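You operate a simulated robot arm through the tools that you are given. There is no shell and no other tool.

The job below is to be done with a simulated robot arm. You get a single attempt, and the scene is never put back.

JOB
Top up the teal tub to about half, then close it.
Fine: scoop from the pan with the yellow scoop and put the scoop back; under a handful spilt.

Only the result counts: the job must be done as asked and must still hold three seconds after the hand-in. Knocking over, shifting, dropping, spilling or breaking anything else fails it.

ROBOT AND FRAMES
A 6-joint arm with a four-finger gripper, fixed in place. Base frame: the origin is at the foot of the arm, x ahead of it, y to its left, z up. Units: m, degrees, N and s.
Its first joint turns from -166.0 to 166.0 degrees. Payload 3.43 kg.
Tool frame: the origin (TCP) lies between the finger pads and is the grasp point; the fingertips stand 0.03 m ahead of it; z points along the fingers, y is the line along which they close. Largest opening 0.12 m; the body of the gripper starts 0.085 m behind the TCP.
Orientation is that of the tool frame in the base frame, as a unit quaternion [x, y, z, w]. With the fingers straight down and closing along the base's y, the tool's x points along the base's -x, its y along +y and its z along -z.

CONTROLS
- The arm moves only by the tool servo_tool. Its argument "targets" is a list of rows, each a list of 7 numbers: the turn, a rotation vector about the base's x, y, z in rad, then the shift along the base's x, y, z in m, then the gripper command, from -1 (fully open) to 1 (shut), values between in proportion. In form: [[wx, wy, wz, tx, ty, tz, fingers], ...]. A call has 1 to 20 rows; each row shifts and turns the commanded pose from where the row before left it. Rows are played at 5 a second. More than 0.05 m and 8.6 degrees between two rows, or a gripper value outside its range, and nothing of the call is played. Where a pose cannot be reached the arm comes as near as it can. A force on the tool above 40 N (or 10 N above the force at the start of the call, whichever is more), or a blocked arm, ends the call early, and 0.2 s more pass. The fingers move at their own pace and stop on an object; they squeeze with about 32 N. The grip force told is the motor's: it shows also when the fingers shut on nothing. Time passes only in rows, and 0.2 s behind the last, so rows that do not move let the fingers close. It gives the time, the measured TCP pose, the force on the tool (base axes), the opening and the grip force at its end, in the units of the frame above (readings bear some noise), with the torque about the TCP (base axes, N m) and any sound that the robot's microphone picked up, and new pictures: "pictures" is both (left out), scene, wrist or none.
- Cameras (640 x 400 px; columns grow to the right, rows downward): "scene" is fixed at [0.4012, 0.5011, 1.6104]; the picture's right is [-0.42, -0.91, 0.00], its down [-0.90, 0.41, -0.13] and it looks along [0.12, -0.05, -0.99] (base axes); focal length 316 px, centre (320, 200). "wrist" rides on the gripper at [0.071, -0.017, -0.121] in the tool frame; the picture's right is [0.23, 0.97, 0.00], its down [-0.81, 0.19, -0.55] and it looks along [-0.54, 0.13, 0.83] (tool axes); focal length 275 px, centre (320, 200). There is no depth. A picture from a camera that has moved, and an enlarged one, comes with that camera's place and axes in the base frame and with its lens.
- inspect(camera, box): a new picture of the part [left, top, right, bottom] of that camera's present view, enlarged. It takes no simulated time.
- sign_off(): hands the job in; it is judged then, once.

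Places have to be worked out from the pictures, the camera data and where the tool is seen. Open the gripper and draw the arm clear of the work before you hand the job in, unless the task says otherwise.

The tools are called after "Call:" by a JSON object that holds its "fn" and its "kwargs". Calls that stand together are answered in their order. servo_tool: Moves the arm, as the interface text tells. Its arguments: {"type":"object","properties":{"targets":{"type":"array","items":{"type":"array","items":{"type":"number"}}},"pictures":{"type":"string","enum":["both","scene","wrist","none"]}},"required":["targets"]} The other tools are called the same way: inspect (camera, box) takes an enlarged picture of a part of a camera's view; sign_off () hands the job in.

At the start:

```text
time_s: 0.0
tcp_pos: [0.2567, 0.3419, 1.191]
ee_rot: [0.0, 1.0, 0.002, -0.001]
wrist_force: [-0.5, -0.1, -0.5]
moment: [0.0, 0.0, -0.03]
grip_width: 0.1203
gripper_force: 0.2
```

scene: 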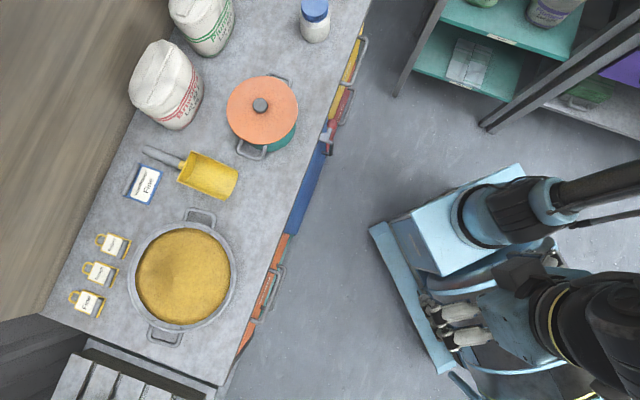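
wrist: 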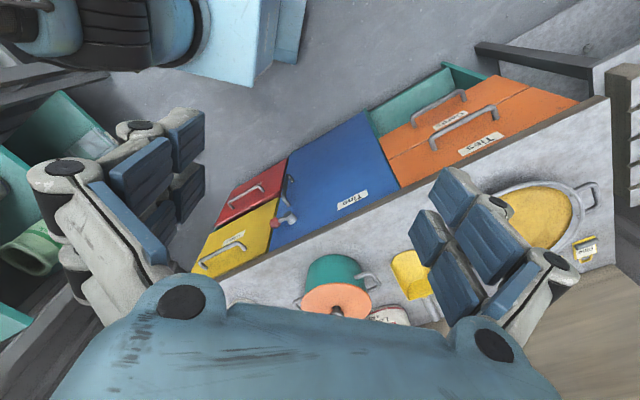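

I'll start by looking closely at the counter: the pan, the scoop, and the teal vessel with an orange lid.

Call:
{"fn": "inspect", "kwargs": {"camera": "scene", "box": [120, 50, 320, 200]}}

Call:
{"fn": "inspect", "kwargs": {"camera": "scene", "box": [60, 180, 260, 360]}}

Call:
{"fn": "inspect", "kwargs": {"camera": "wrist", "box": [200, 150, 620, 350]}}

Call:
{"fn": "inspect", "kwargs": {"camera": "scene", "box": [380, 0, 640, 150]}}

```text
2.67 times, centred on (220, 125) of scene
camera zoom: at [0.4012, 0.5011, 1.6104], right [-0.42, -0.91, 0.0], down [-0.9, 0.41, -0.13], along [0.12, -0.05, -0.99], focal length 842 px, centre (587, 400)
```

zoom: 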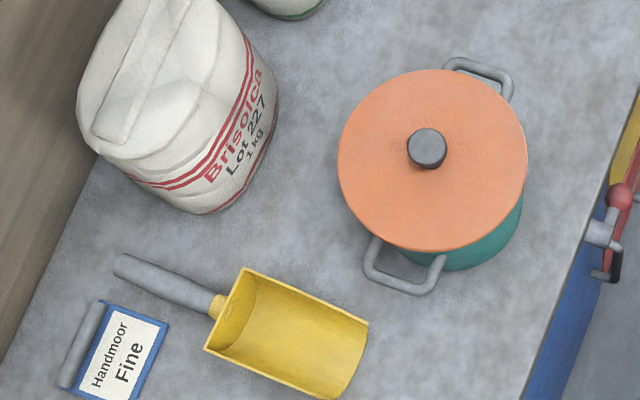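

```text
2.22 times, centred on (160, 270) of scene
camera zoom: at [0.4012, 0.5011, 1.6104], right [-0.42, -0.91, 0.0], down [-0.9, 0.41, -0.13], along [0.12, -0.05, -0.99], focal length 702 px, centre (676, 44)
```

zoom: 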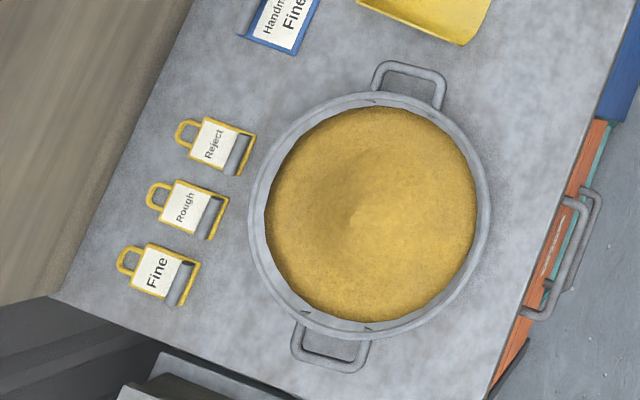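

```text
1.52 times, centred on (410, 250) of wrist
camera zoom: at [0.1855, 0.3256, 1.3098], right [-0.23, 0.97, 0.0], down [0.81, 0.19, 0.55], along [0.54, 0.13, -0.83], focal length 420 px, centre (183, 124)
```

zoom: 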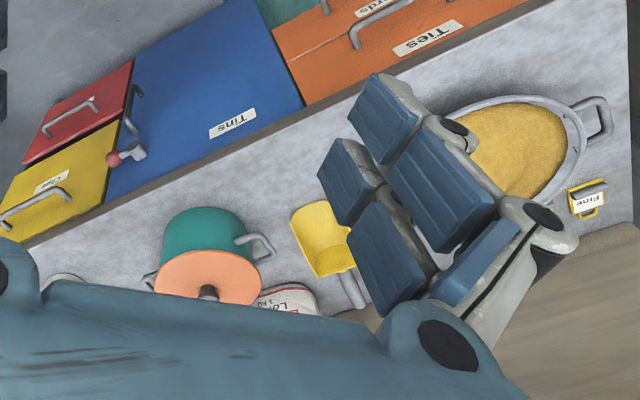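

```text
2.46 times, centred on (510, 75) of scene
camera zoom: at [0.4012, 0.5011, 1.6104], right [-0.42, -0.91, 0.0], down [-0.9, 0.41, -0.13], along [0.12, -0.05, -0.99], focal length 777 px, centre (-148, 508)
```

zoom: 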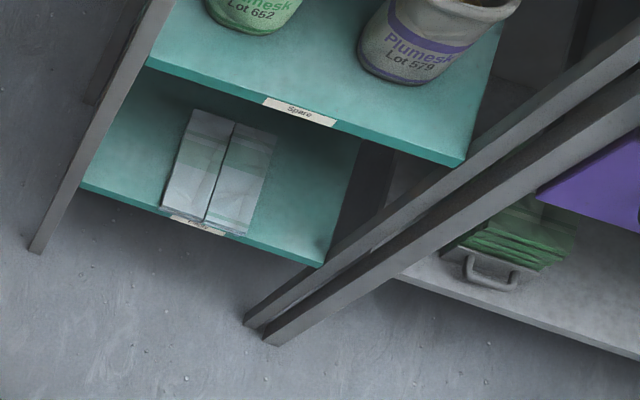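

The knob triangulates to about (0.75, 0.50, 0.905) and the counter to about z 0.80. The scoop lies radially with its handle facing away from the robot, roughly 1.05–1.15 m out. I'll move over the counter while turning the tool so the camera ends up on the far side, and check that this yaw can be reached.

Call:
{"fn": "servo_tool", "kwargs": {"targets": [[0, 0, -0.1386, 0.0172, 0.0093, -0.0024, -1], [0, 0, -0.1386, 0.0172, 0.0093, -0.0024, -1], [0, 0, -0.1386, 0.0172, 0.0093, -0.0024, -1], [0, 0, -0.1386, 0.0172, 0.0093, -0.0024, -1], [0, 0, -0.1386, 0.0172, 0.0093, -0.0024, -1], [0, 0, -0.1386, 0.0172, 0.0093, -0.0024, -1], [0, 0, -0.1386, 0.0172, 0.0093, -0.0024, -1], [0, 0, -0.1386, 0.0172, 0.0093, -0.0024, -1], [0, 0, -0.1386, 0.0172, 0.0093, -0.0024, -1], [0, 0, -0.1386, 0.0172, 0.0093, -0.0024, -1], [0, 0, -0.1386, 0.0172, 0.0093, -0.0024, -1], [0, 0, -0.1386, 0.0172, 0.0093, -0.0024, -1], [0, 0, -0.1386, 0.0172, 0.0093, -0.0024, -1], [0, 0, -0.1386, 0.0172, 0.0093, -0.0024, -1], [0, 0, -0.1386, 0.0172, 0.0093, -0.0024, -1], [0, 0, -0.1386, 0.0172, 0.0093, -0.0024, -1], [0, 0, -0.1386, 0.0172, 0.0093, -0.0024, -1]]}}

```text
time_s: 3.6
tcp_pos: [0.5795, 0.4388, 1.1563]
ee_rot: [0.867, 0.499, -0.009, -0.007]
wrist_force: [0.4, 0.1, -0.6]
moment: [-0.04, 0.05, 0.01]
grip_width: 0.1201
gripper_force: 0.1
out of reach, approached as far as the arm can: row 14, 15, 16, 17
camera wrist: at [0.6043, 0.5109, 1.2761], right [0.96, -0.29, -0.02], down [-0.23, -0.8, 0.56], along [-0.18, -0.53, -0.83], focal length 275 px, centre (320, 200)
```

scene: 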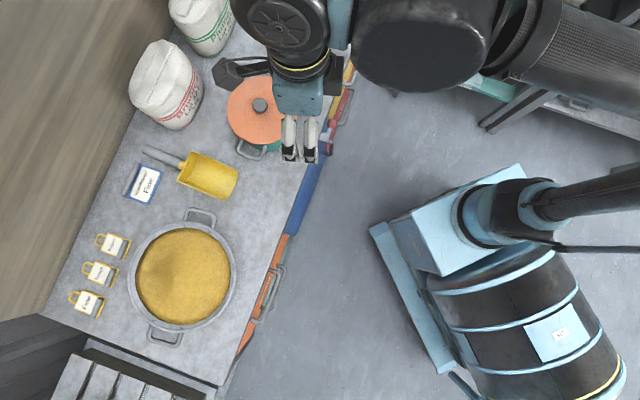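
wrist: 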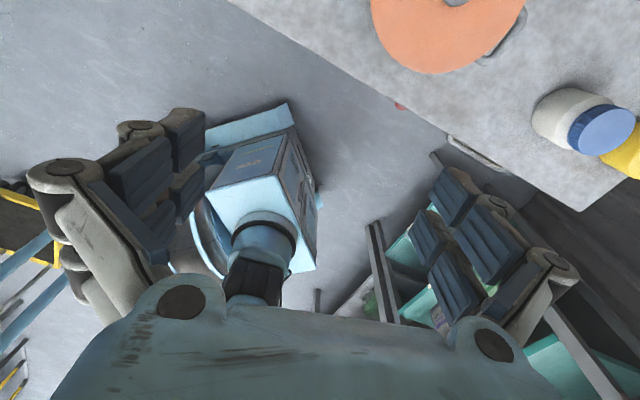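

The camera-outside yaw hits a wrist limit near -120°, so I'll work with the camera on the inner side. I'll turn back and move above the lid knob.

Call:
{"fn": "servo_tool", "kwargs": {"targets": [[0, 0, 0.14, 0.0, 0.0, 0, -1], [0, 0, 0.14, 0.0, 0.0, 0, -1], [0, 0, 0.14, 0.0, 0.0, 0, -1], [0, 0, 0.14, 0.0, 0.0, 0, -1], [0, 0, 0.14, 0.0, 0.0, 0, -1], [0, 0, 0.14, 0.0, 0.0, 0, -1], [0, 0, 0.14, 0.0, 0.0, 0, -1], [0, 0, 0.14, 0.01, 0.0, 0, -1], [0, 0, 0.14, 0.01, 0.0, 0, -1], [0, 0, 0.14, 0.01, 0.0, 0, -1], [0, 0, 0.14, 0.01, 0.0, 0, -1], [0, 0, 0.14, 0.01, 0.0, 0, -1], [0, 0, 0.14, 0.01, 0.0, 0, -1], [0, 0, 0.14, 0.01, 0.0, 0, -1], [0, 0, 0.14, 0.01, 0.0, 0, -1], [0, 0, 0.14, 0.01, 0.0, 0, -1], [0, 0, 0.14, 0.01, 0.0, 0, -1], [0, 0, 0.14, 0.01, 0.0, 0, -1], [0, 0, 0.14, 0.01, 0.0, 0, -1]]}}

```text
time_s: 7.6
tcp_pos: [0.7007, 0.4405, 1.1544]
ee_rot: [-0.28, 0.96, -0.009, 0.007]
wrist_force: [-0.1, -0.9, -0.7]
moment: [-0.01, -0.05, 0.01]
grip_width: 0.12
gripper_force: 0.0
camera wrist: at [0.6465, 0.3907, 1.2749], right [-0.72, 0.7, -0.02], down [0.57, 0.6, 0.56], along [0.4, 0.39, -0.83], focal length 275 px, centre (320, 200)
```

scene: 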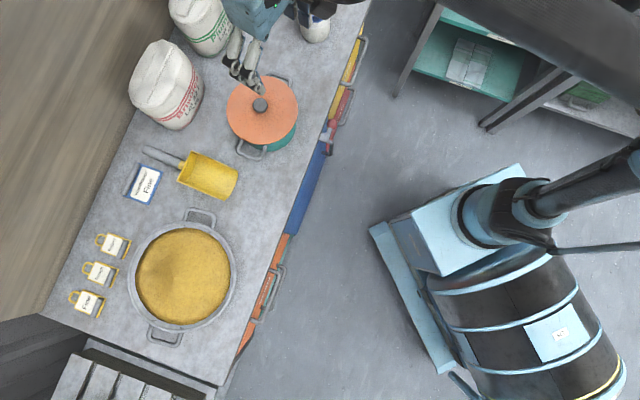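
wrist: 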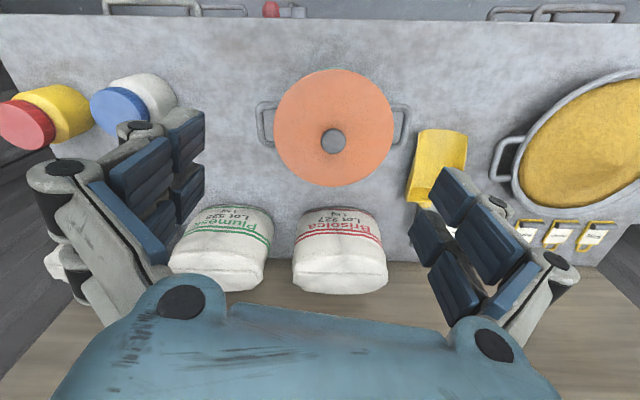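

I'm now above the pot with the camera on the inner side. I'll enlarge the knob, scoop and pan from this second viewpoint to triangulate them better.

Call:
{"fn": "inspect", "kwargs": {"camera": "wrist", "box": [240, 50, 440, 200]}}

Call:
{"fn": "inspect", "kwargs": {"camera": "wrist", "box": [390, 60, 640, 260]}}

Call:
{"fn": "inspect", "kwargs": {"camera": "scene", "box": [210, 60, 310, 170]}}

Call:
{"fn": "inspect", "kwargs": {"camera": "scene", "box": [130, 130, 250, 210]}}

```text
2.67 times, centred on (340, 125) of wrist
camera zoom: at [0.6465, 0.3907, 1.2749], right [-0.72, 0.7, -0.02], down [0.57, 0.6, 0.56], along [0.4, 0.39, -0.83], focal length 734 px, centre (267, 400)
```

zoom: 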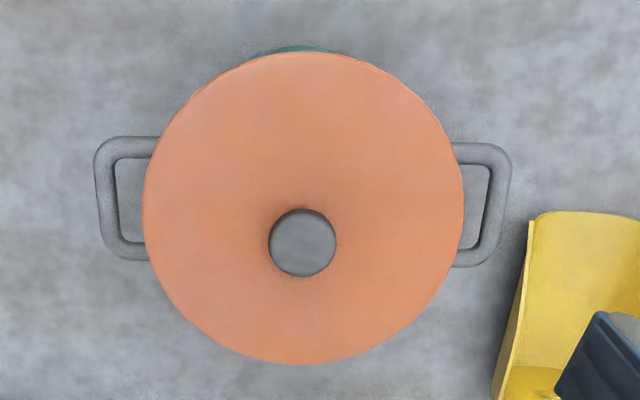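

```text
2.00 times, centred on (515, 160) of wrist
camera zoom: at [0.6465, 0.3907, 1.2749], right [-0.72, 0.7, -0.02], down [0.57, 0.6, 0.56], along [0.4, 0.39, -0.83], focal length 551 px, centre (-70, 280)
```

zoom: 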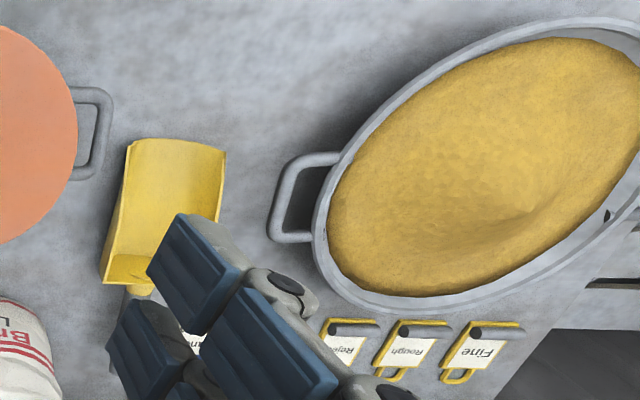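

```text
3.64 times, centred on (260, 115) of scene
camera zoom: at [0.4012, 0.5011, 1.6104], right [-0.42, -0.91, 0.0], down [-0.9, 0.41, -0.13], along [0.12, -0.05, -0.99], focal length 1148 px, centre (538, 509)
```

zoom: 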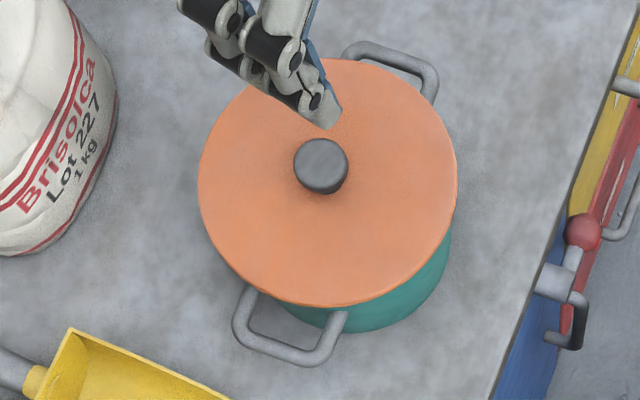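

```text
5.00 times, centred on (190, 170) of scene
camera zoom: at [0.4012, 0.5011, 1.6104], right [-0.42, -0.91, 0.0], down [-0.9, 0.41, -0.13], along [0.12, -0.05, -0.99], focal length 1579 px, centre (970, 350)
```

zoom: 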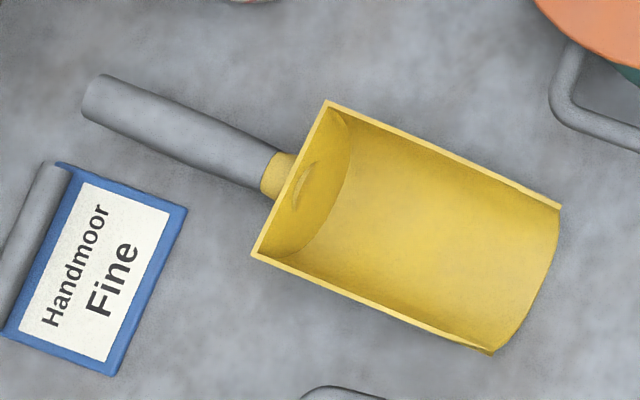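

Refined triangulation puts the knob top at (0.735, 0.496, 0.932), the lid plate at about z 0.89, and the scoop rim at z 0.827. I'll move over the knob with the fingers open and correct the small tilt.

Call:
{"fn": "servo_tool", "kwargs": {"targets": [[0.0067, 0.0092, 0, 0.0086, 0.0139, -0.03, -1], [0.0067, 0.0092, 0, 0.0086, 0.0139, -0.035, -1], [0, 0, 0, 0.0086, 0.0139, -0.03, -1], [0, 0, 0, 0.0086, 0.0139, -0.03, -1], [0, 0, 0, 0, 0, 0, -1]]}}

```text
time_s: 8.8
tcp_pos: [0.7361, 0.4959, 1.0276]
ee_rot: [-0.278, 0.961, 0.0, 0.0]
wrist_force: [-0.6, 0.7, 0.8]
moment: [0.04, -0.01, -0.03]
grip_width: 0.1203
gripper_force: 0.1
camera wrist: at [0.686, 0.4445, 1.148], right [-0.71, 0.7, 0.0], down [0.58, 0.6, 0.55], along [0.39, 0.4, -0.83], focal length 275 px, centre (320, 200)
```

scene: 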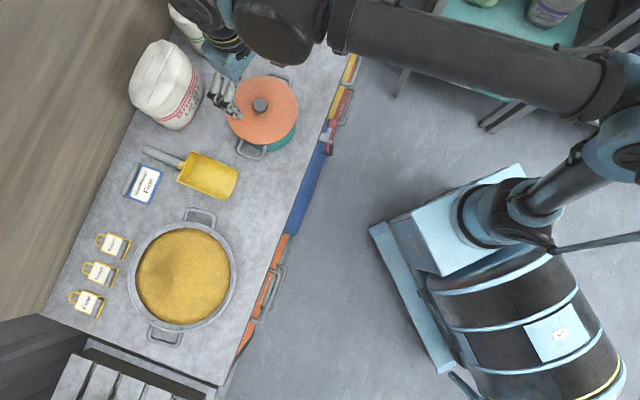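
wrist: 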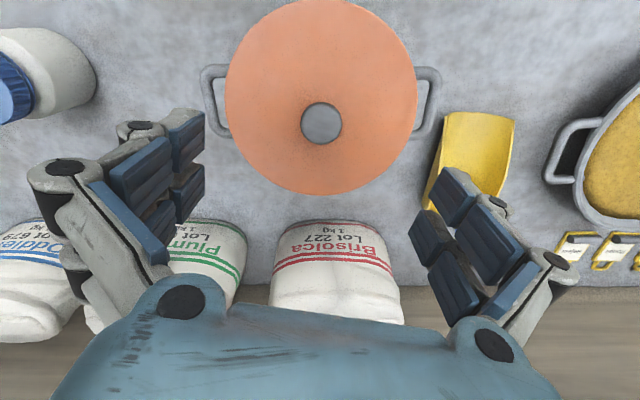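

The knob sits right under the TCP axis. I'll descend to z≈0.93 and close on the knob.

Call:
{"fn": "servo_tool", "kwargs": {"targets": [[0, 0, 0, -0.001, -0.0005, -0.03, -1], [0, 0, 0, 0, 0, -0.03, -1], [0, 0, 0, 0, 0, -0.022, -1], [0, 0, 0, 0, 0, -0.014, -1], [0, 0, 0, 0, 0, 0, -1]], "pictures": "wrist"}}

```text
time_s: 10.0
tcp_pos: [0.7337, 0.4944, 0.9331]
ee_rot: [-0.278, 0.961, 0.001, 0.0]
wrist_force: [0.0, 0.1, -0.5]
moment: [0.01, 0.01, -0.02]
grip_width: 0.12
gripper_force: 0.0
camera wrist: at [0.6828, 0.4441, 1.0531], right [-0.71, 0.7, 0.0], down [0.58, 0.6, 0.55], along [0.39, 0.4, -0.83], focal length 275 px, centre (320, 200)
```

wrist: 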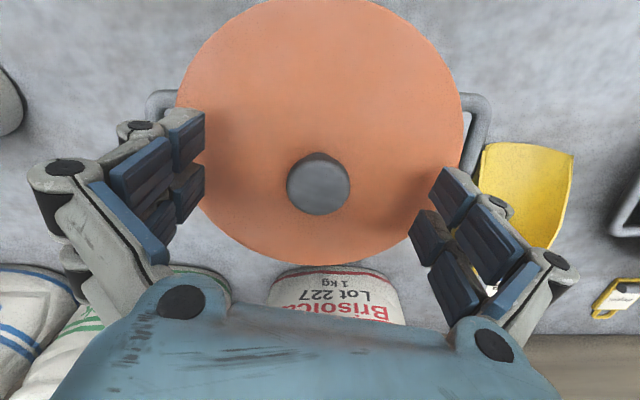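

The knob is centred between the fingers with its top at about TCP height. I'll close the grip.

Call:
{"fn": "servo_tool", "kwargs": {"targets": [[0, 0, 0, 0, 0, 0, 0], [0, 0, 0, 0, 0, 0, 1], [0, 0, 0, 0, 0, 0, 1], [0, 0, 0, 0, 0, 0, 1], [0, 0, 0, 0, 0, 0, 1]], "pictures": "wrist"}}

```text
time_s: 10.6
tcp_pos: [0.7223, 0.4947, 0.9437]
ee_rot: [-0.278, 0.96, -0.001, 0.006]
wrist_force: [1.8, 0.0, -1.7]
moment: [-0.04, 0.12, -0.02]
grip_width: 0.031
gripper_force: 31.9
heard: snap
stopped in row 3: the force on the tool passed its limit at 50 N (the readings are from after the stop); the commanded pose is now the measured one
camera wrist: at [0.67, 0.4439, 1.0631], right [-0.71, 0.7, -0.01], down [0.58, 0.6, 0.56], along [0.4, 0.39, -0.83], focal length 275 px, centre (320, 200)
```

wrist: 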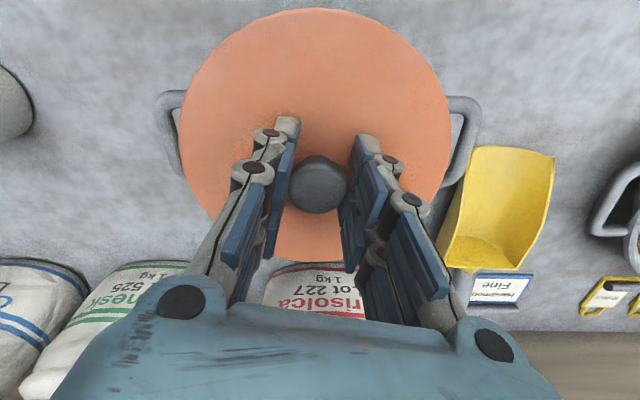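

The call stopped on force with a "snap" as the fingers closed, and the tool moved about 1 cm. I'll look closely before doing anything else.

Call:
{"fn": "inspect", "kwargs": {"camera": "wrist", "box": [150, 0, 490, 260]}}

Call:
{"fn": "inspect", "kwargs": {"camera": "scene", "box": [200, 50, 330, 170]}}

```text
1.54 times, centred on (320, 130) of wrist
camera zoom: at [0.67, 0.4439, 1.0631], right [-0.71, 0.7, -0.01], down [0.58, 0.6, 0.56], along [0.4, 0.39, -0.83], focal length 424 px, centre (320, 308)
```

zoom: 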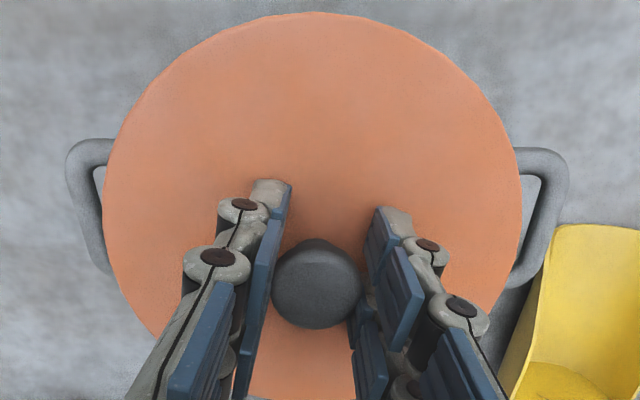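

```text
3.33 times, centred on (265, 110) of scene
camera zoom: at [0.4012, 0.5011, 1.6104], right [-0.42, -0.91, 0.0], down [-0.9, 0.41, -0.13], along [0.12, -0.05, -0.99], focal length 1052 px, centre (503, 500)
```

zoom: 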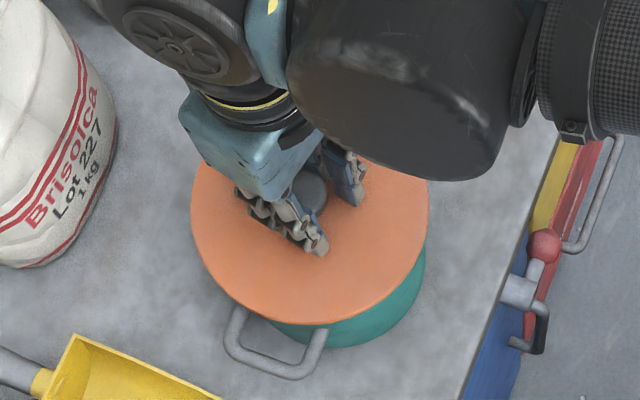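

The knob moved with the tool and the grip holds a 31 mm knob, so this looks like a snap-fit lid popping off its seat. I'll lift gently straight up to check.

Call:
{"fn": "servo_tool", "kwargs": {"targets": [[0, 0, 0, 0, 0, 0.01, 1], [0, 0, 0, 0, 0, 0.015, 1], [0, 0, 0, 0, 0, 0.02, 1], [0, 0, 0, 0, 0, 0.03, 1], [0, 0, 0, 0, 0, 0, 1]]}}

```text
time_s: 11.8
tcp_pos: [0.7249, 0.4975, 1.0181]
ee_rot: [-0.278, 0.96, -0.002, 0.006]
wrist_force: [-0.2, -0.2, -0.7]
moment: [0.01, 0.01, 0.02]
grip_width: 0.031
gripper_force: 31.5
camera wrist: at [0.6724, 0.4465, 1.1365], right [-0.71, 0.7, -0.01], down [0.58, 0.6, 0.56], along [0.4, 0.4, -0.83], focal length 275 px, centre (320, 200)
```

scene: 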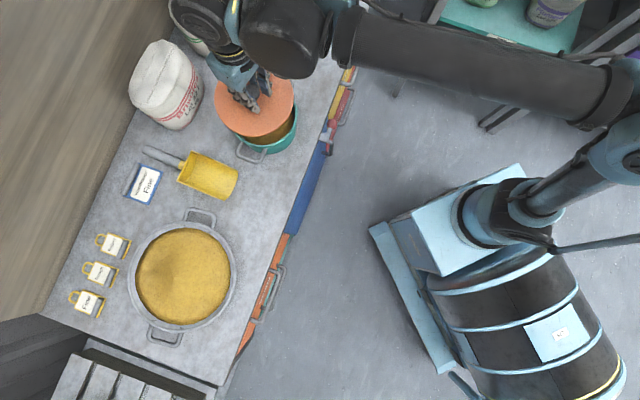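
wrist: 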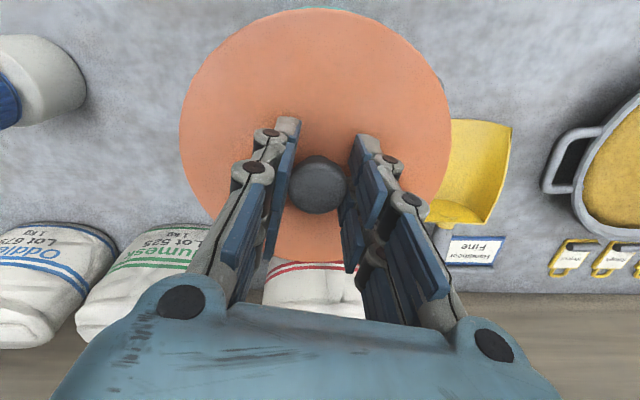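

The lid is off and held level. I'll carry it to the free front strip between the pot and pan, about (0.529, 0.600), clear of the scoop mouth.

Call:
{"fn": "servo_tool", "kwargs": {"targets": [[0, 0.006, 0, -0.0327, 0.017, 0.012, 1], [0, 0.006, 0, -0.0327, 0.017, 0, 1], [0, 0, 0, -0.0327, 0.017, 0, 1], [0, 0, 0, -0.0327, 0.017, 0, 1], [0, 0, 0, -0.0327, 0.017, 0, 1], [0, 0, 0, -0.0327, 0.017, 0, 1], [0, 0, 0, 0, 0, -0.03, 1], [0, 0, 0, 0, 0, -0.03, 1], [0, 0, 0, 0, 0, -0.03, 1], [0, 0, 0, 0, 0, 0, 1]]}}

```text
time_s: 14.0
tcp_pos: [0.5255, 0.5938, 0.9422]
ee_rot: [-0.277, 0.961, -0.001, 0.0]
wrist_force: [1.0, 0.3, -0.7]
moment: [-0.04, 0.05, 0.01]
grip_width: 0.0309
gripper_force: 31.7
camera wrist: at [0.4742, 0.5432, 1.0616], right [-0.71, 0.7, 0.0], down [0.58, 0.6, 0.55], along [0.39, 0.4, -0.83], focal length 275 px, centre (320, 200)
```

scene: 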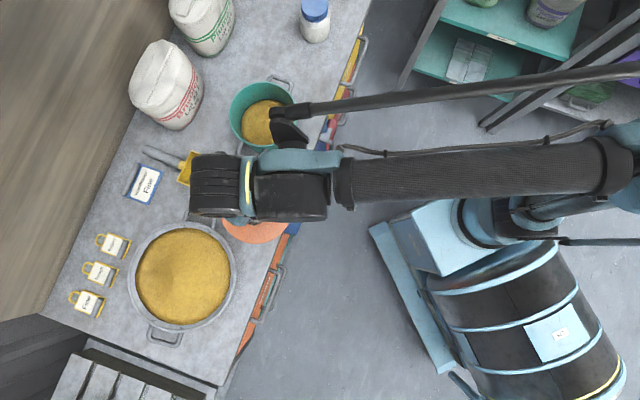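
wrist: 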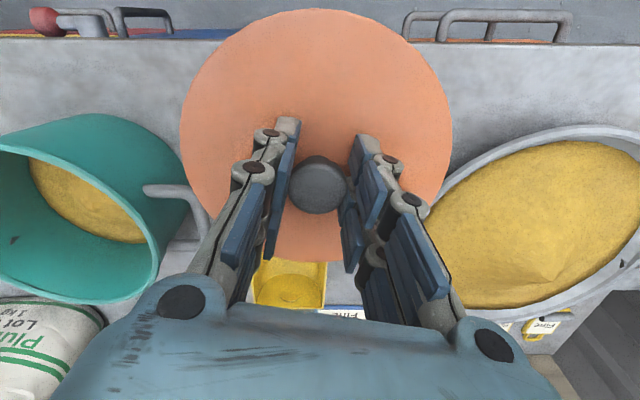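

The lid is over the spot and the pot shows some powder at the bottom. I'll lower in small steps until it touches.

Call:
{"fn": "servo_tool", "kwargs": {"targets": [[0, 0, 0, 0.004, 0.005, -0.02, 1], [0, 0, 0, 0, 0, -0.02, 1], [0, 0, 0, 0, 0, -0.015, 1], [0, 0, 0, 0, 0, -0.01, 1], [0, 0, 0, 0, 0, 0, 1]], "pictures": "wrist"}}

```text
time_s: 15.2
tcp_pos: [0.5312, 0.6005, 0.8758]
ee_rot: [-0.278, 0.961, 0.001, 0.0]
wrist_force: [-0.2, -0.2, -1.1]
moment: [-0.05, -0.01, -0.02]
grip_width: 0.0308
gripper_force: 31.9
camera wrist: at [0.4801, 0.5496, 0.9964], right [-0.71, 0.7, 0.0], down [0.58, 0.6, 0.55], along [0.39, 0.39, -0.83], focal length 275 px, centre (320, 200)
```

wrist: 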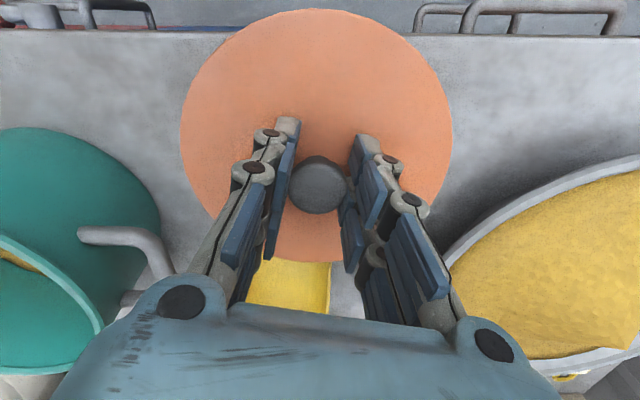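

Still no contact. I'll shift 5 mm inward for extra clearance to the scoop and keep lowering.

Call:
{"fn": "servo_tool", "kwargs": {"targets": [[0, 0, 0, -0.0035, -0.0035, -0.005, 1], [0, 0, 0, 0, 0, -0.008, 1], [0, 0, 0, 0, 0, -0.006, 1], [0, 0, 0, 0, 0, -0.004, 1], [0, 0, 0, 0, 0, 0, 1]], "pictures": "wrist"}}

Call:
{"fn": "inspect", "kwargs": {"camera": "scene", "box": [170, 140, 310, 260]}}

```text
time_s: 16.4
tcp_pos: [0.526, 0.5983, 0.8535]
ee_rot: [-0.278, 0.961, 0.0, 0.001]
wrist_force: [-0.2, -0.1, 0.0]
moment: [0.0, -0.02, -0.04]
grip_width: 0.0306
gripper_force: 32.4
camera wrist: at [0.4753, 0.5468, 0.9735], right [-0.71, 0.7, 0.0], down [0.58, 0.6, 0.55], along [0.39, 0.4, -0.83], focal length 275 px, centre (320, 200)
```

wrist: 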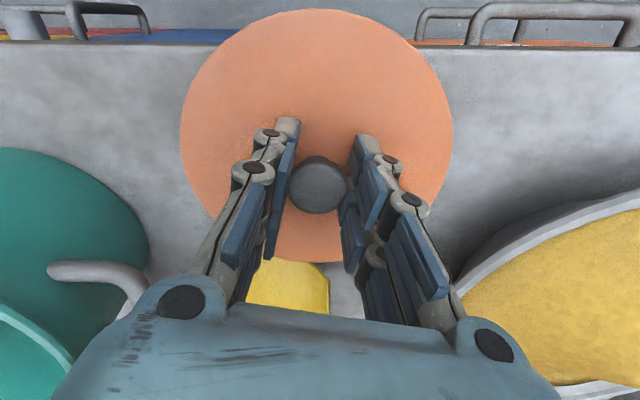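

```text
3.33 times, centred on (240, 200) of scene
camera zoom: at [0.4012, 0.5011, 1.6104], right [-0.42, -0.91, 0.0], down [-0.9, 0.41, -0.13], along [0.12, -0.05, -0.99], focal length 1052 px, centre (587, 200)
```

zoom: 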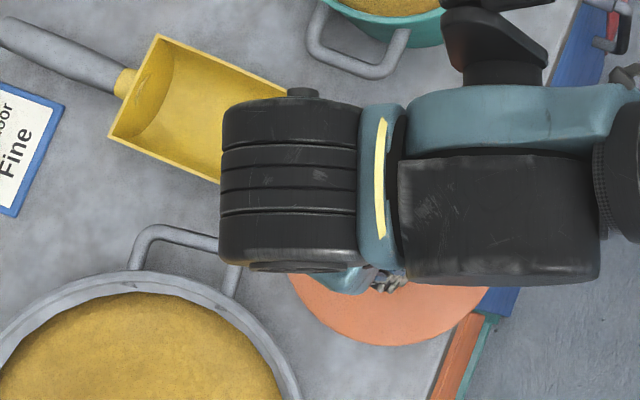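

Call:
{"fn": "servo_tool", "kwargs": {"targets": [[0, 0, 0, 0, 0, -0.004, 1], [0, 0, 0, 0, 0, -0.004, 1], [0, 0, 0, 0, 0, -0.004, 1], [0, 0, 0, 0, 0, 0, 1]], "pictures": "none"}}

```text
time_s: 17.4
tcp_pos: [0.527, 0.5966, 0.8416]
ee_rot: [-0.278, 0.961, 0.0, 0.002]
wrist_force: [-0.8, 7.0, 35.8]
moment: [0.29, -0.16, -0.09]
grip_width: 0.0309
gripper_force: 31.5
```

That's contact (36 N up at z≈0.842). I'll relax the press by about 3 mm and open the fingers.

Call:
{"fn": "servo_tool", "kwargs": {"targets": [[0, 0, 0, 0, 0, 0.003, 1], [0, 0, 0, 0, 0, 0, 1]], "pictures": "none"}}

```text
time_s: 18.0
tcp_pos: [0.5273, 0.5964, 0.8431]
ee_rot: [-0.278, 0.961, 0.0, 0.0]
wrist_force: [0.3, 0.6, -1.0]
moment: [0.0, -0.03, -0.01]
grip_width: 0.0304
gripper_force: 32.3
```

Call:
{"fn": "servo_tool", "kwargs": {"targets": [[0, 0, 0, 0, 0, 0, 0.2], [0, 0, 0, 0, 0, 0, -0.5], [0, 0, 0, 0, 0, 0, -1], [0, 0, 0, 0, 0, 0, -1], [0, 0, 0, 0, 0, 0.03, -1], [0, 0, 0, 0, 0, 0.04, -1], [0, 0, 0, 0, 0, 0.04, -1], [0, 0, 0, 0, 0, 0.04, -1], [0, 0, 0, 0, 0, 0.04, -1], [0, 0, 0, 0, 0, 0, -1]]}}

```text
time_s: 20.2
tcp_pos: [0.5249, 0.5931, 1.0319]
ee_rot: [-0.279, 0.96, -0.001, 0.0]
wrist_force: [0.3, -0.7, 0.6]
moment: [-0.03, 0.02, -0.01]
grip_width: 0.1201
gripper_force: 0.1
camera wrist: at [0.4754, 0.5419, 1.1519], right [-0.71, 0.7, 0.0], down [0.58, 0.6, 0.55], along [0.39, 0.4, -0.83], focal length 275 px, centre (320, 200)
```

scene: 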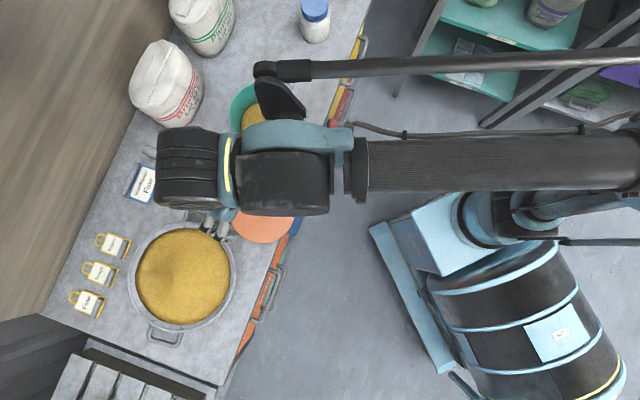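
wrist: 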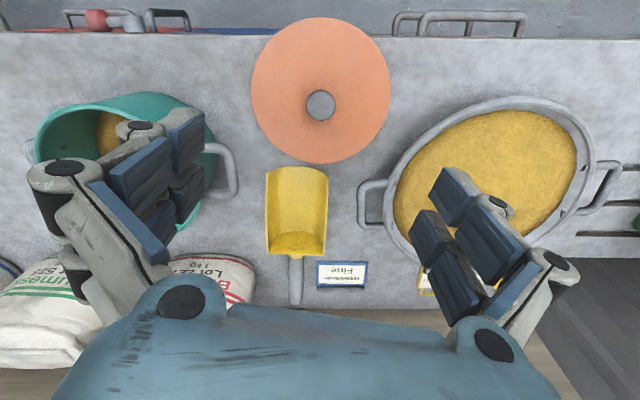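

The lid rests flat and clear of the scoop. I'll zoom into the scoop handle and the pan from this view to get their geometry.

Call:
{"fn": "inspect", "kwargs": {"camera": "wrist", "box": [240, 150, 380, 310]}}

Call:
{"fn": "inspect", "kwargs": {"camera": "wrist", "box": [350, 80, 640, 280]}}

Call:
{"fn": "inspect", "kwargs": {"camera": "wrist", "box": [20, 80, 260, 230]}}

```text
2.50 times, centred on (310, 230) of wrist
camera zoom: at [0.4754, 0.5419, 1.1519], right [-0.71, 0.7, 0.0], down [0.58, 0.6, 0.55], along [0.39, 0.4, -0.83], focal length 688 px, centre (345, 125)
```

zoom: 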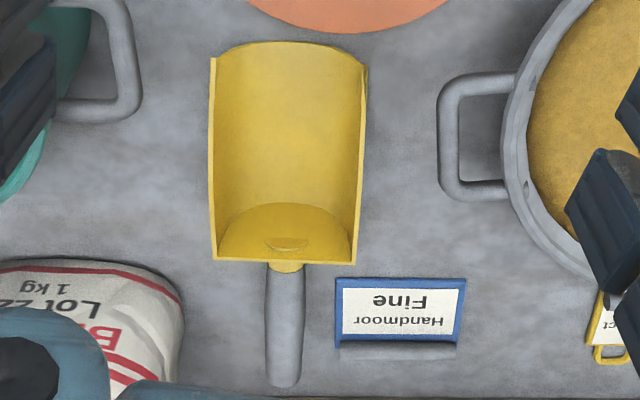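

```text
2.00 times, centred on (495, 180) of wrist
camera zoom: at [0.4754, 0.5419, 1.1519], right [-0.71, 0.7, 0.0], down [0.58, 0.6, 0.55], along [0.39, 0.4, -0.83], focal length 551 px, centre (-30, 240)
```

zoom: 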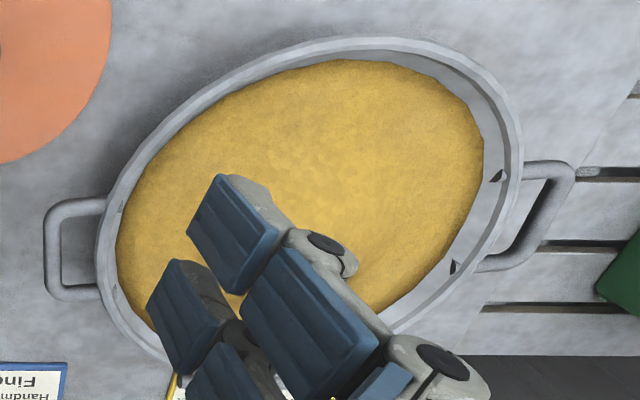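

```text
2.67 times, centred on (140, 155) of wrist
camera zoom: at [0.4754, 0.5419, 1.1519], right [-0.71, 0.7, 0.0], down [0.58, 0.6, 0.55], along [0.39, 0.4, -0.83], focal length 734 px, centre (800, 320)
```

zoom: 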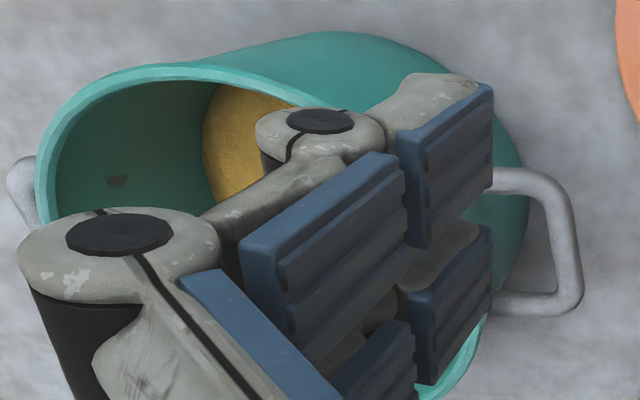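

The lid is down at (0.527, 0.596). The scoop handle runs from about (0.716, 0.736) to (0.784, 0.798), azimuth ~42.5°, axis z≈0.845. I'll turn the tool to that azimuth, tilt it ~35° outward and hover short of the handle with the fingers half open.

Call:
{"fn": "servo_tool", "kwargs": {"targets": [[0, 0, 0.0905, 0.0193, 0.0139, -0.0045, -0.1], [0, 0, 0.0905, 0.0193, 0.0139, -0.0045, -0.1], [0.083, -0.0896, 0, 0.0193, 0.0139, -0.0045, -0.1], [0.083, -0.0896, 0, 0.0193, 0.0139, -0.0045, -0.1], [0.083, -0.0896, 0, 0.0193, 0.0139, -0.0045, -0.1], [0.083, -0.0896, 0, 0.0193, 0.0139, -0.0045, -0.1], [0.083, -0.0896, 0, 0.0193, 0.0139, -0.0045, -0.1], [0, 0, 0, 0, 0, 0, -0.1]]}}

```text
time_s: 22.0
tcp_pos: [0.6622, 0.6936, 1.0008]
ee_rot: [-0.347, 0.888, 0.11, 0.281]
wrist_force: [0.1, 0.3, 0.6]
moment: [-0.01, 0.01, -0.01]
grip_width: 0.0661
gripper_force: 0.0
camera wrist: at [0.5804, 0.5966, 1.0588], right [-0.8, 0.59, -0.13], down [0.13, 0.37, 0.92], along [0.59, 0.72, -0.37], focal length 275 px, centre (320, 200)
```

scene: 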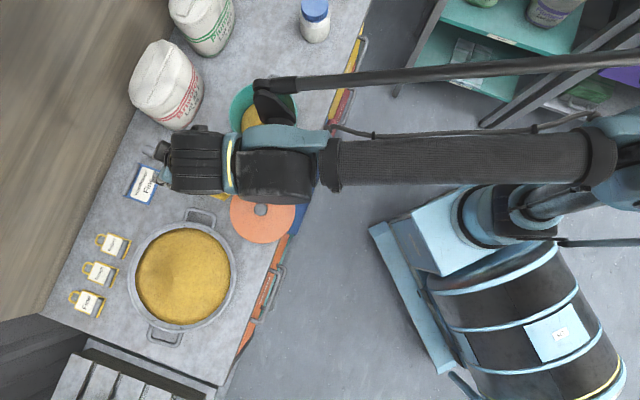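
wrist: 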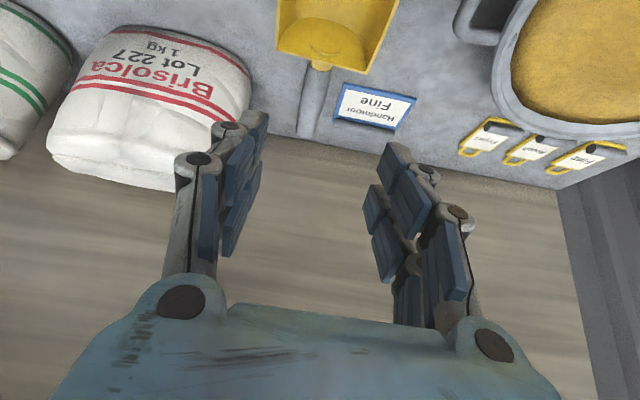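

Call:
{"fn": "inspect", "kwargs": {"camera": "wrist", "box": [240, 0, 440, 150]}}

```text
2.67 times, centred on (340, 75) of wrist
camera zoom: at [0.5804, 0.5966, 1.0588], right [-0.8, 0.59, -0.13], down [0.13, 0.37, 0.92], along [0.59, 0.72, -0.37], focal length 734 px, centre (267, 533)
```

zoom: 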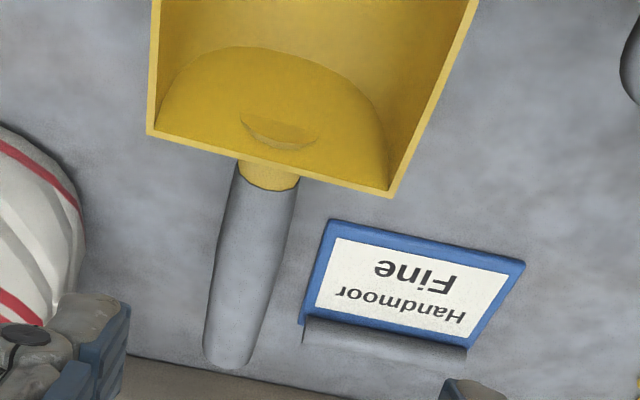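

Two views agree: handle axis at z≈0.855, passing through (0.734, 0.752). I'll approach along the tool axis to straddle it.

Call:
{"fn": "servo_tool", "kwargs": {"targets": [[0, 0, 0, 0.0127, 0.0082, -0.03, -0.1], [0, 0, 0, 0.0127, 0.0082, -0.03, -0.1], [0, 0, 0, 0.0127, 0.0117, -0.0245, -0.1], [0, 0, 0, 0.0127, 0.0117, -0.0245, -0.1], [0, 0, 0, 0, 0, 0, -0.1]]}}

```text
time_s: 23.2
tcp_pos: [0.7145, 0.7351, 0.8899]
ee_rot: [-0.347, 0.889, 0.11, 0.279]
wrist_force: [0.3, -0.9, 0.2]
moment: [0.0, 0.02, 0.0]
grip_width: 0.0658
gripper_force: 0.1
camera wrist: at [0.6322, 0.6377, 0.9481], right [-0.8, 0.59, -0.13], down [0.13, 0.38, 0.92], along [0.59, 0.72, -0.37], focal length 275 px, centre (320, 200)
```

scene: 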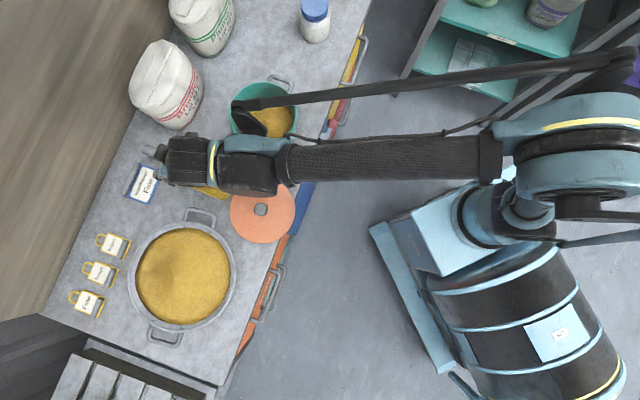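
wrist: 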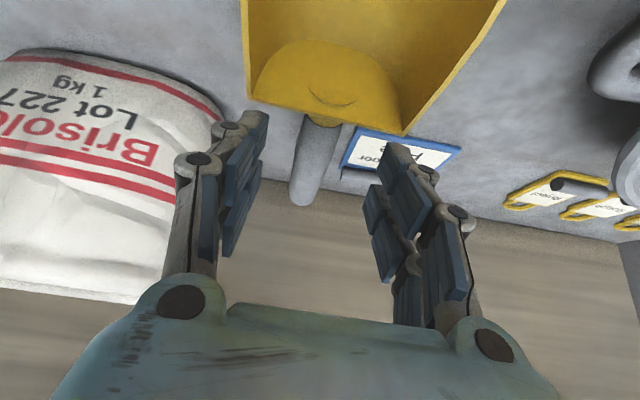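

The handle is centred between the fingers. I'll advance the last ~4.6 cm along the tool axis.

Call:
{"fn": "servo_tool", "kwargs": {"targets": [[0, 0, 0, 0.0075, 0.007, -0.0145, -0.1], [0, 0, 0, 0.0065, 0.006, -0.0125, -0.1], [0, 0, 0, 0.0045, 0.004, -0.0085, -0.1], [0, 0, 0, 0, 0, 0, -0.1]], "pictures": "wrist"}}

```text
time_s: 24.2
tcp_pos: [0.7304, 0.7516, 0.8559]
ee_rot: [-0.347, 0.889, 0.11, 0.279]
wrist_force: [-0.1, -0.6, -0.1]
moment: [0.01, 0.02, -0.03]
grip_width: 0.0661
gripper_force: 0.1
camera wrist: at [0.6482, 0.6545, 0.9136], right [-0.8, 0.59, -0.13], down [0.13, 0.38, 0.92], along [0.59, 0.72, -0.37], focal length 275 px, centre (320, 200)
```

wrist: 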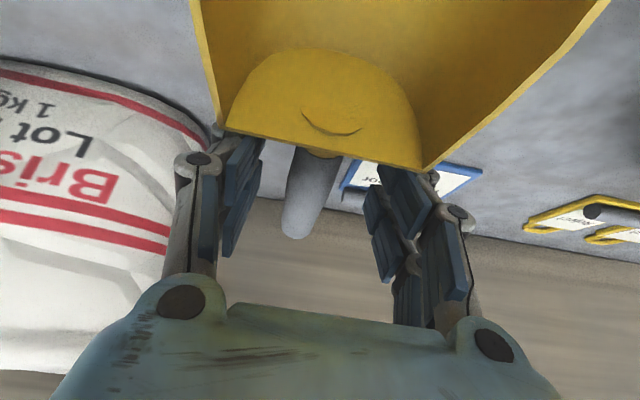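

The handle sits about 4 mm to one side of the TCP, at matching height. I'll centre on it and close.

Call:
{"fn": "servo_tool", "kwargs": {"targets": [[0, 0, 0, 0.0027, -0.0029, 0, -0.1], [0, 0, 0, 0, 0, 0, 0.3], [0, 0, 0, 0, 0, 0, 0.6], [0, 0, 0, 0, 0, 0, 1], [0, 0, 0, 0, 0, 0, 1]], "pictures": "wrist"}}

```text
time_s: 25.4
tcp_pos: [0.7337, 0.7479, 0.8572]
ee_rot: [-0.346, 0.889, 0.11, 0.28]
wrist_force: [-1.1, 0.6, 0.8]
moment: [0.0, 0.07, -0.06]
grip_width: 0.0252
gripper_force: 32.3
camera wrist: at [0.6516, 0.6516, 0.9143], right [-0.8, 0.59, -0.13], down [0.13, 0.38, 0.92], along [0.59, 0.72, -0.37], focal length 275 px, centre (320, 200)
```

wrist: 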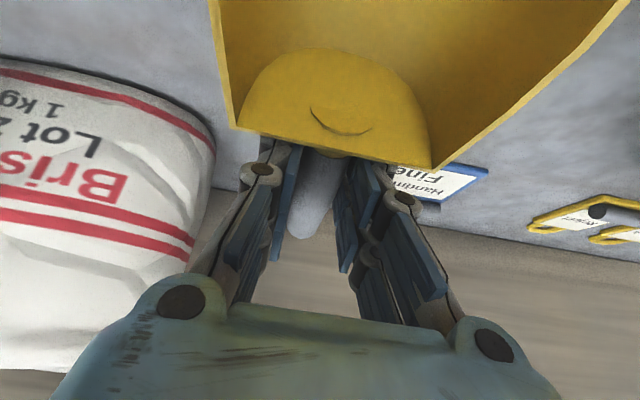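

The handle is gripped at 25 mm. I'll lift straight up slightly inward and see how the scoop hangs.

Call:
{"fn": "servo_tool", "kwargs": {"targets": [[0, 0, 0, 0, 0, 0.01, 1], [0, 0, 0, 0, 0, 0.02, 1], [0, 0, 0, 0, 0, 0.03, 1], [0, 0, 0, -0.01, -0.01, 0.03, 1], [0, 0, 0, -0.01, -0.01, 0.04, 1], [0, 0, 0, -0.01, -0.01, 0.04, 1], [0, 0, 0, 0, 0, 0, 1]]}}

```text
time_s: 27.0
tcp_pos: [0.7064, 0.7176, 1.0291]
ee_rot: [-0.346, 0.888, 0.11, 0.28]
wrist_force: [0.4, -0.2, -2.5]
moment: [0.06, -0.08, -0.02]
grip_width: 0.0253
gripper_force: 32.0
camera wrist: at [0.6245, 0.6207, 1.0873], right [-0.8, 0.59, -0.13], down [0.13, 0.38, 0.92], along [0.59, 0.72, -0.37], focal length 275 px, centre (320, 200)
```

scene: 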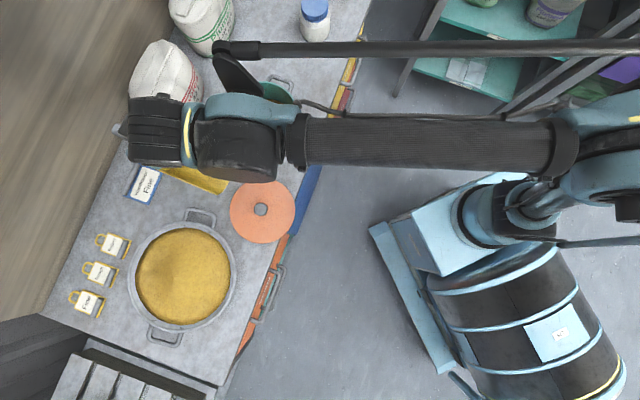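
wrist: 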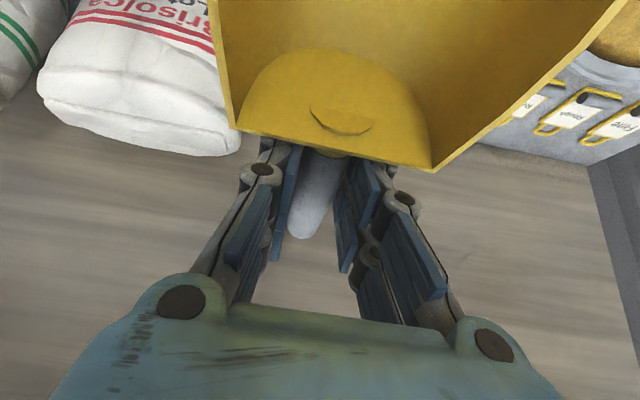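

The scoop is held firmly with about 2 N of weight. The pan centre is near (0.460, 0.827), azimuth 61°, rim z≈0.86. I'll swing over, turn to that azimuth and pitch the mouth down about 40° above the powder.

Call:
{"fn": "servo_tool", "kwargs": {"targets": [[0, 0, 0.1059, -0.0233, 0.0272, 0.01, 1], [0, 0, 0.1059, -0.0233, 0.0272, 0.01, 1], [0, 0, 0.1059, -0.0233, 0.0272, 0.01, 1], [0.1223, -0.0681, 0, -0.0233, 0.0272, 0.01, 1], [0.1223, -0.0681, 0, -0.0233, 0.0272, 0.01, 1], [0.1223, -0.0681, 0, -0.0233, 0.0272, 0, 1], [0.1223, -0.0681, 0, -0.0233, 0.0272, 0, 1], [0.1223, -0.0681, 0, -0.0233, 0.0272, 0, 1], [0, 0, 0, 0, 0, 0, 1]]}}

```text
time_s: 29.0
tcp_pos: [0.5194, 0.9377, 1.0781]
ee_rot: [-0.401, 0.683, 0.31, 0.525]
wrist_force: [0.1, -0.9, -2.3]
moment: [0.08, -0.01, -0.01]
grip_width: 0.0253
gripper_force: 32.1
camera wrist: at [0.4685, 0.8142, 1.0396], right [-0.88, 0.42, -0.22], down [-0.32, -0.19, 0.93], along [0.35, 0.89, 0.31], focal length 275 px, centre (320, 200)
```

scene: 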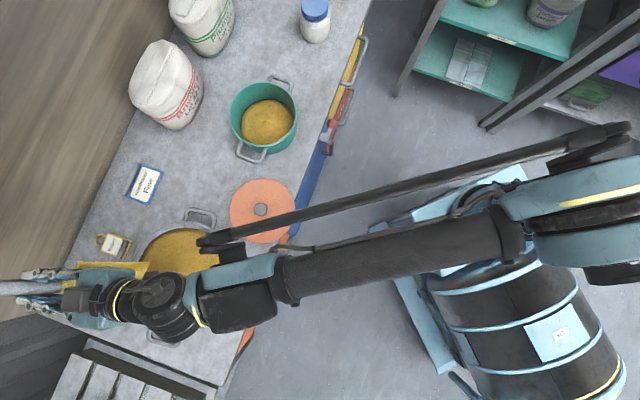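
wrist: 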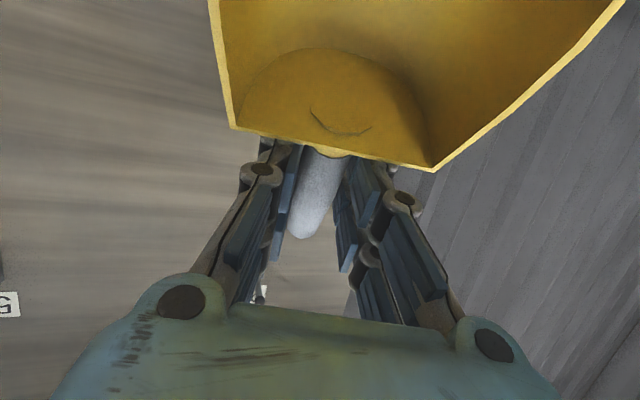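

This pose is reachable. The pot interior is now clear in the scene view, so I'll look at it and the pan area.

Call:
{"fn": "inspect", "kwargs": {"camera": "scene", "box": [215, 65, 315, 165]}}

Call:
{"fn": "inspect", "kwargs": {"camera": "scene", "box": [0, 200, 260, 362]}}

```text
4.00 times, centred on (265, 115) of scene
camera zoom: at [0.4012, 0.5011, 1.6104], right [-0.42, -0.91, 0.0], down [-0.9, 0.41, -0.13], along [0.12, -0.05, -0.99], focal length 1263 px, centre (540, 540)
```

zoom: 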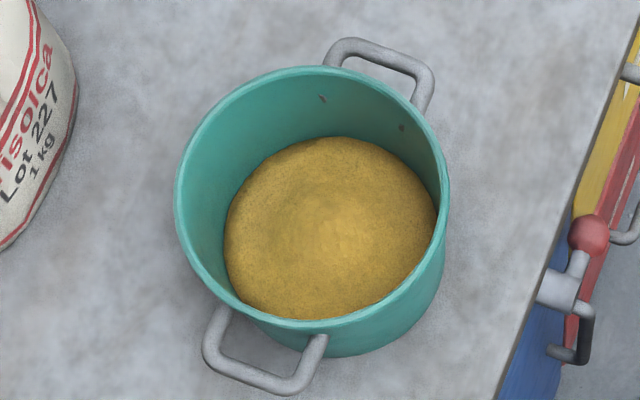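

```text
2.46 times, centred on (130, 281) of scene
camera zoom: at [0.4012, 0.5011, 1.6104], right [-0.42, -0.91, 0.0], down [-0.9, 0.41, -0.13], along [0.12, -0.05, -0.99], focal length 777 px, centre (788, 1)
```

zoom: 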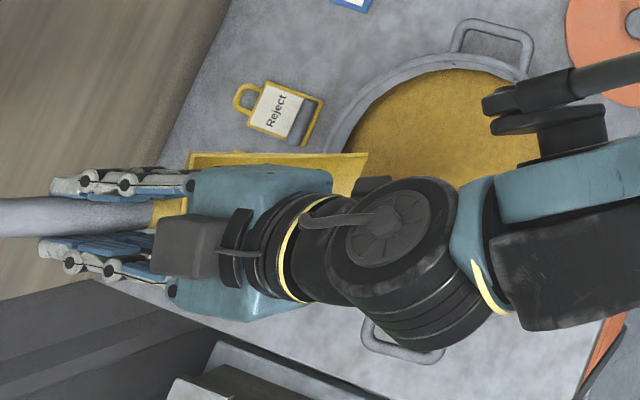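

The pot holds only a shallow layer at z≈0.80, well below its rim at ≈0.885. The pan is nearly full, to about z 0.85. I'll lower the mouth into the powder just outside the pan centre.

Call:
{"fn": "servo_tool", "kwargs": {"targets": [[0, 0, 0, -0.0024, -0.0044, -0.0365, 1], [0, 0, 0, -0.0024, -0.0044, -0.0365, 1], [0, 0, 0, -0.0036, -0.0066, -0.0225, 1], [0, 0, 0, -0.0036, -0.0066, -0.0225, 1]]}}

```text
time_s: 30.0
tcp_pos: [0.507, 0.9156, 0.9596]
ee_rot: [-0.401, 0.684, 0.31, 0.525]
wrist_force: [0.9, -0.6, -3.0]
moment: [0.05, -0.06, 0.01]
grip_width: 0.0254
gripper_force: 31.2
camera wrist: at [0.4566, 0.7915, 0.921], right [-0.88, 0.42, -0.22], down [-0.32, -0.19, 0.93], along [0.35, 0.89, 0.31], focal length 275 px, centre (320, 200)
```

scene: 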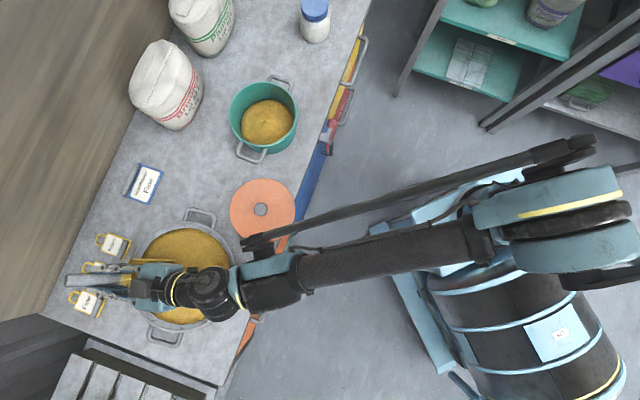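
wrist: 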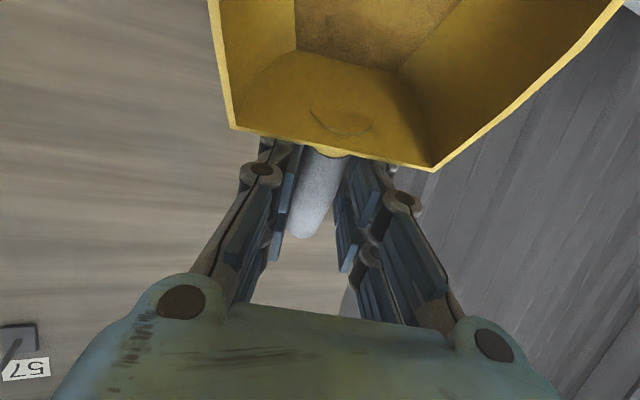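

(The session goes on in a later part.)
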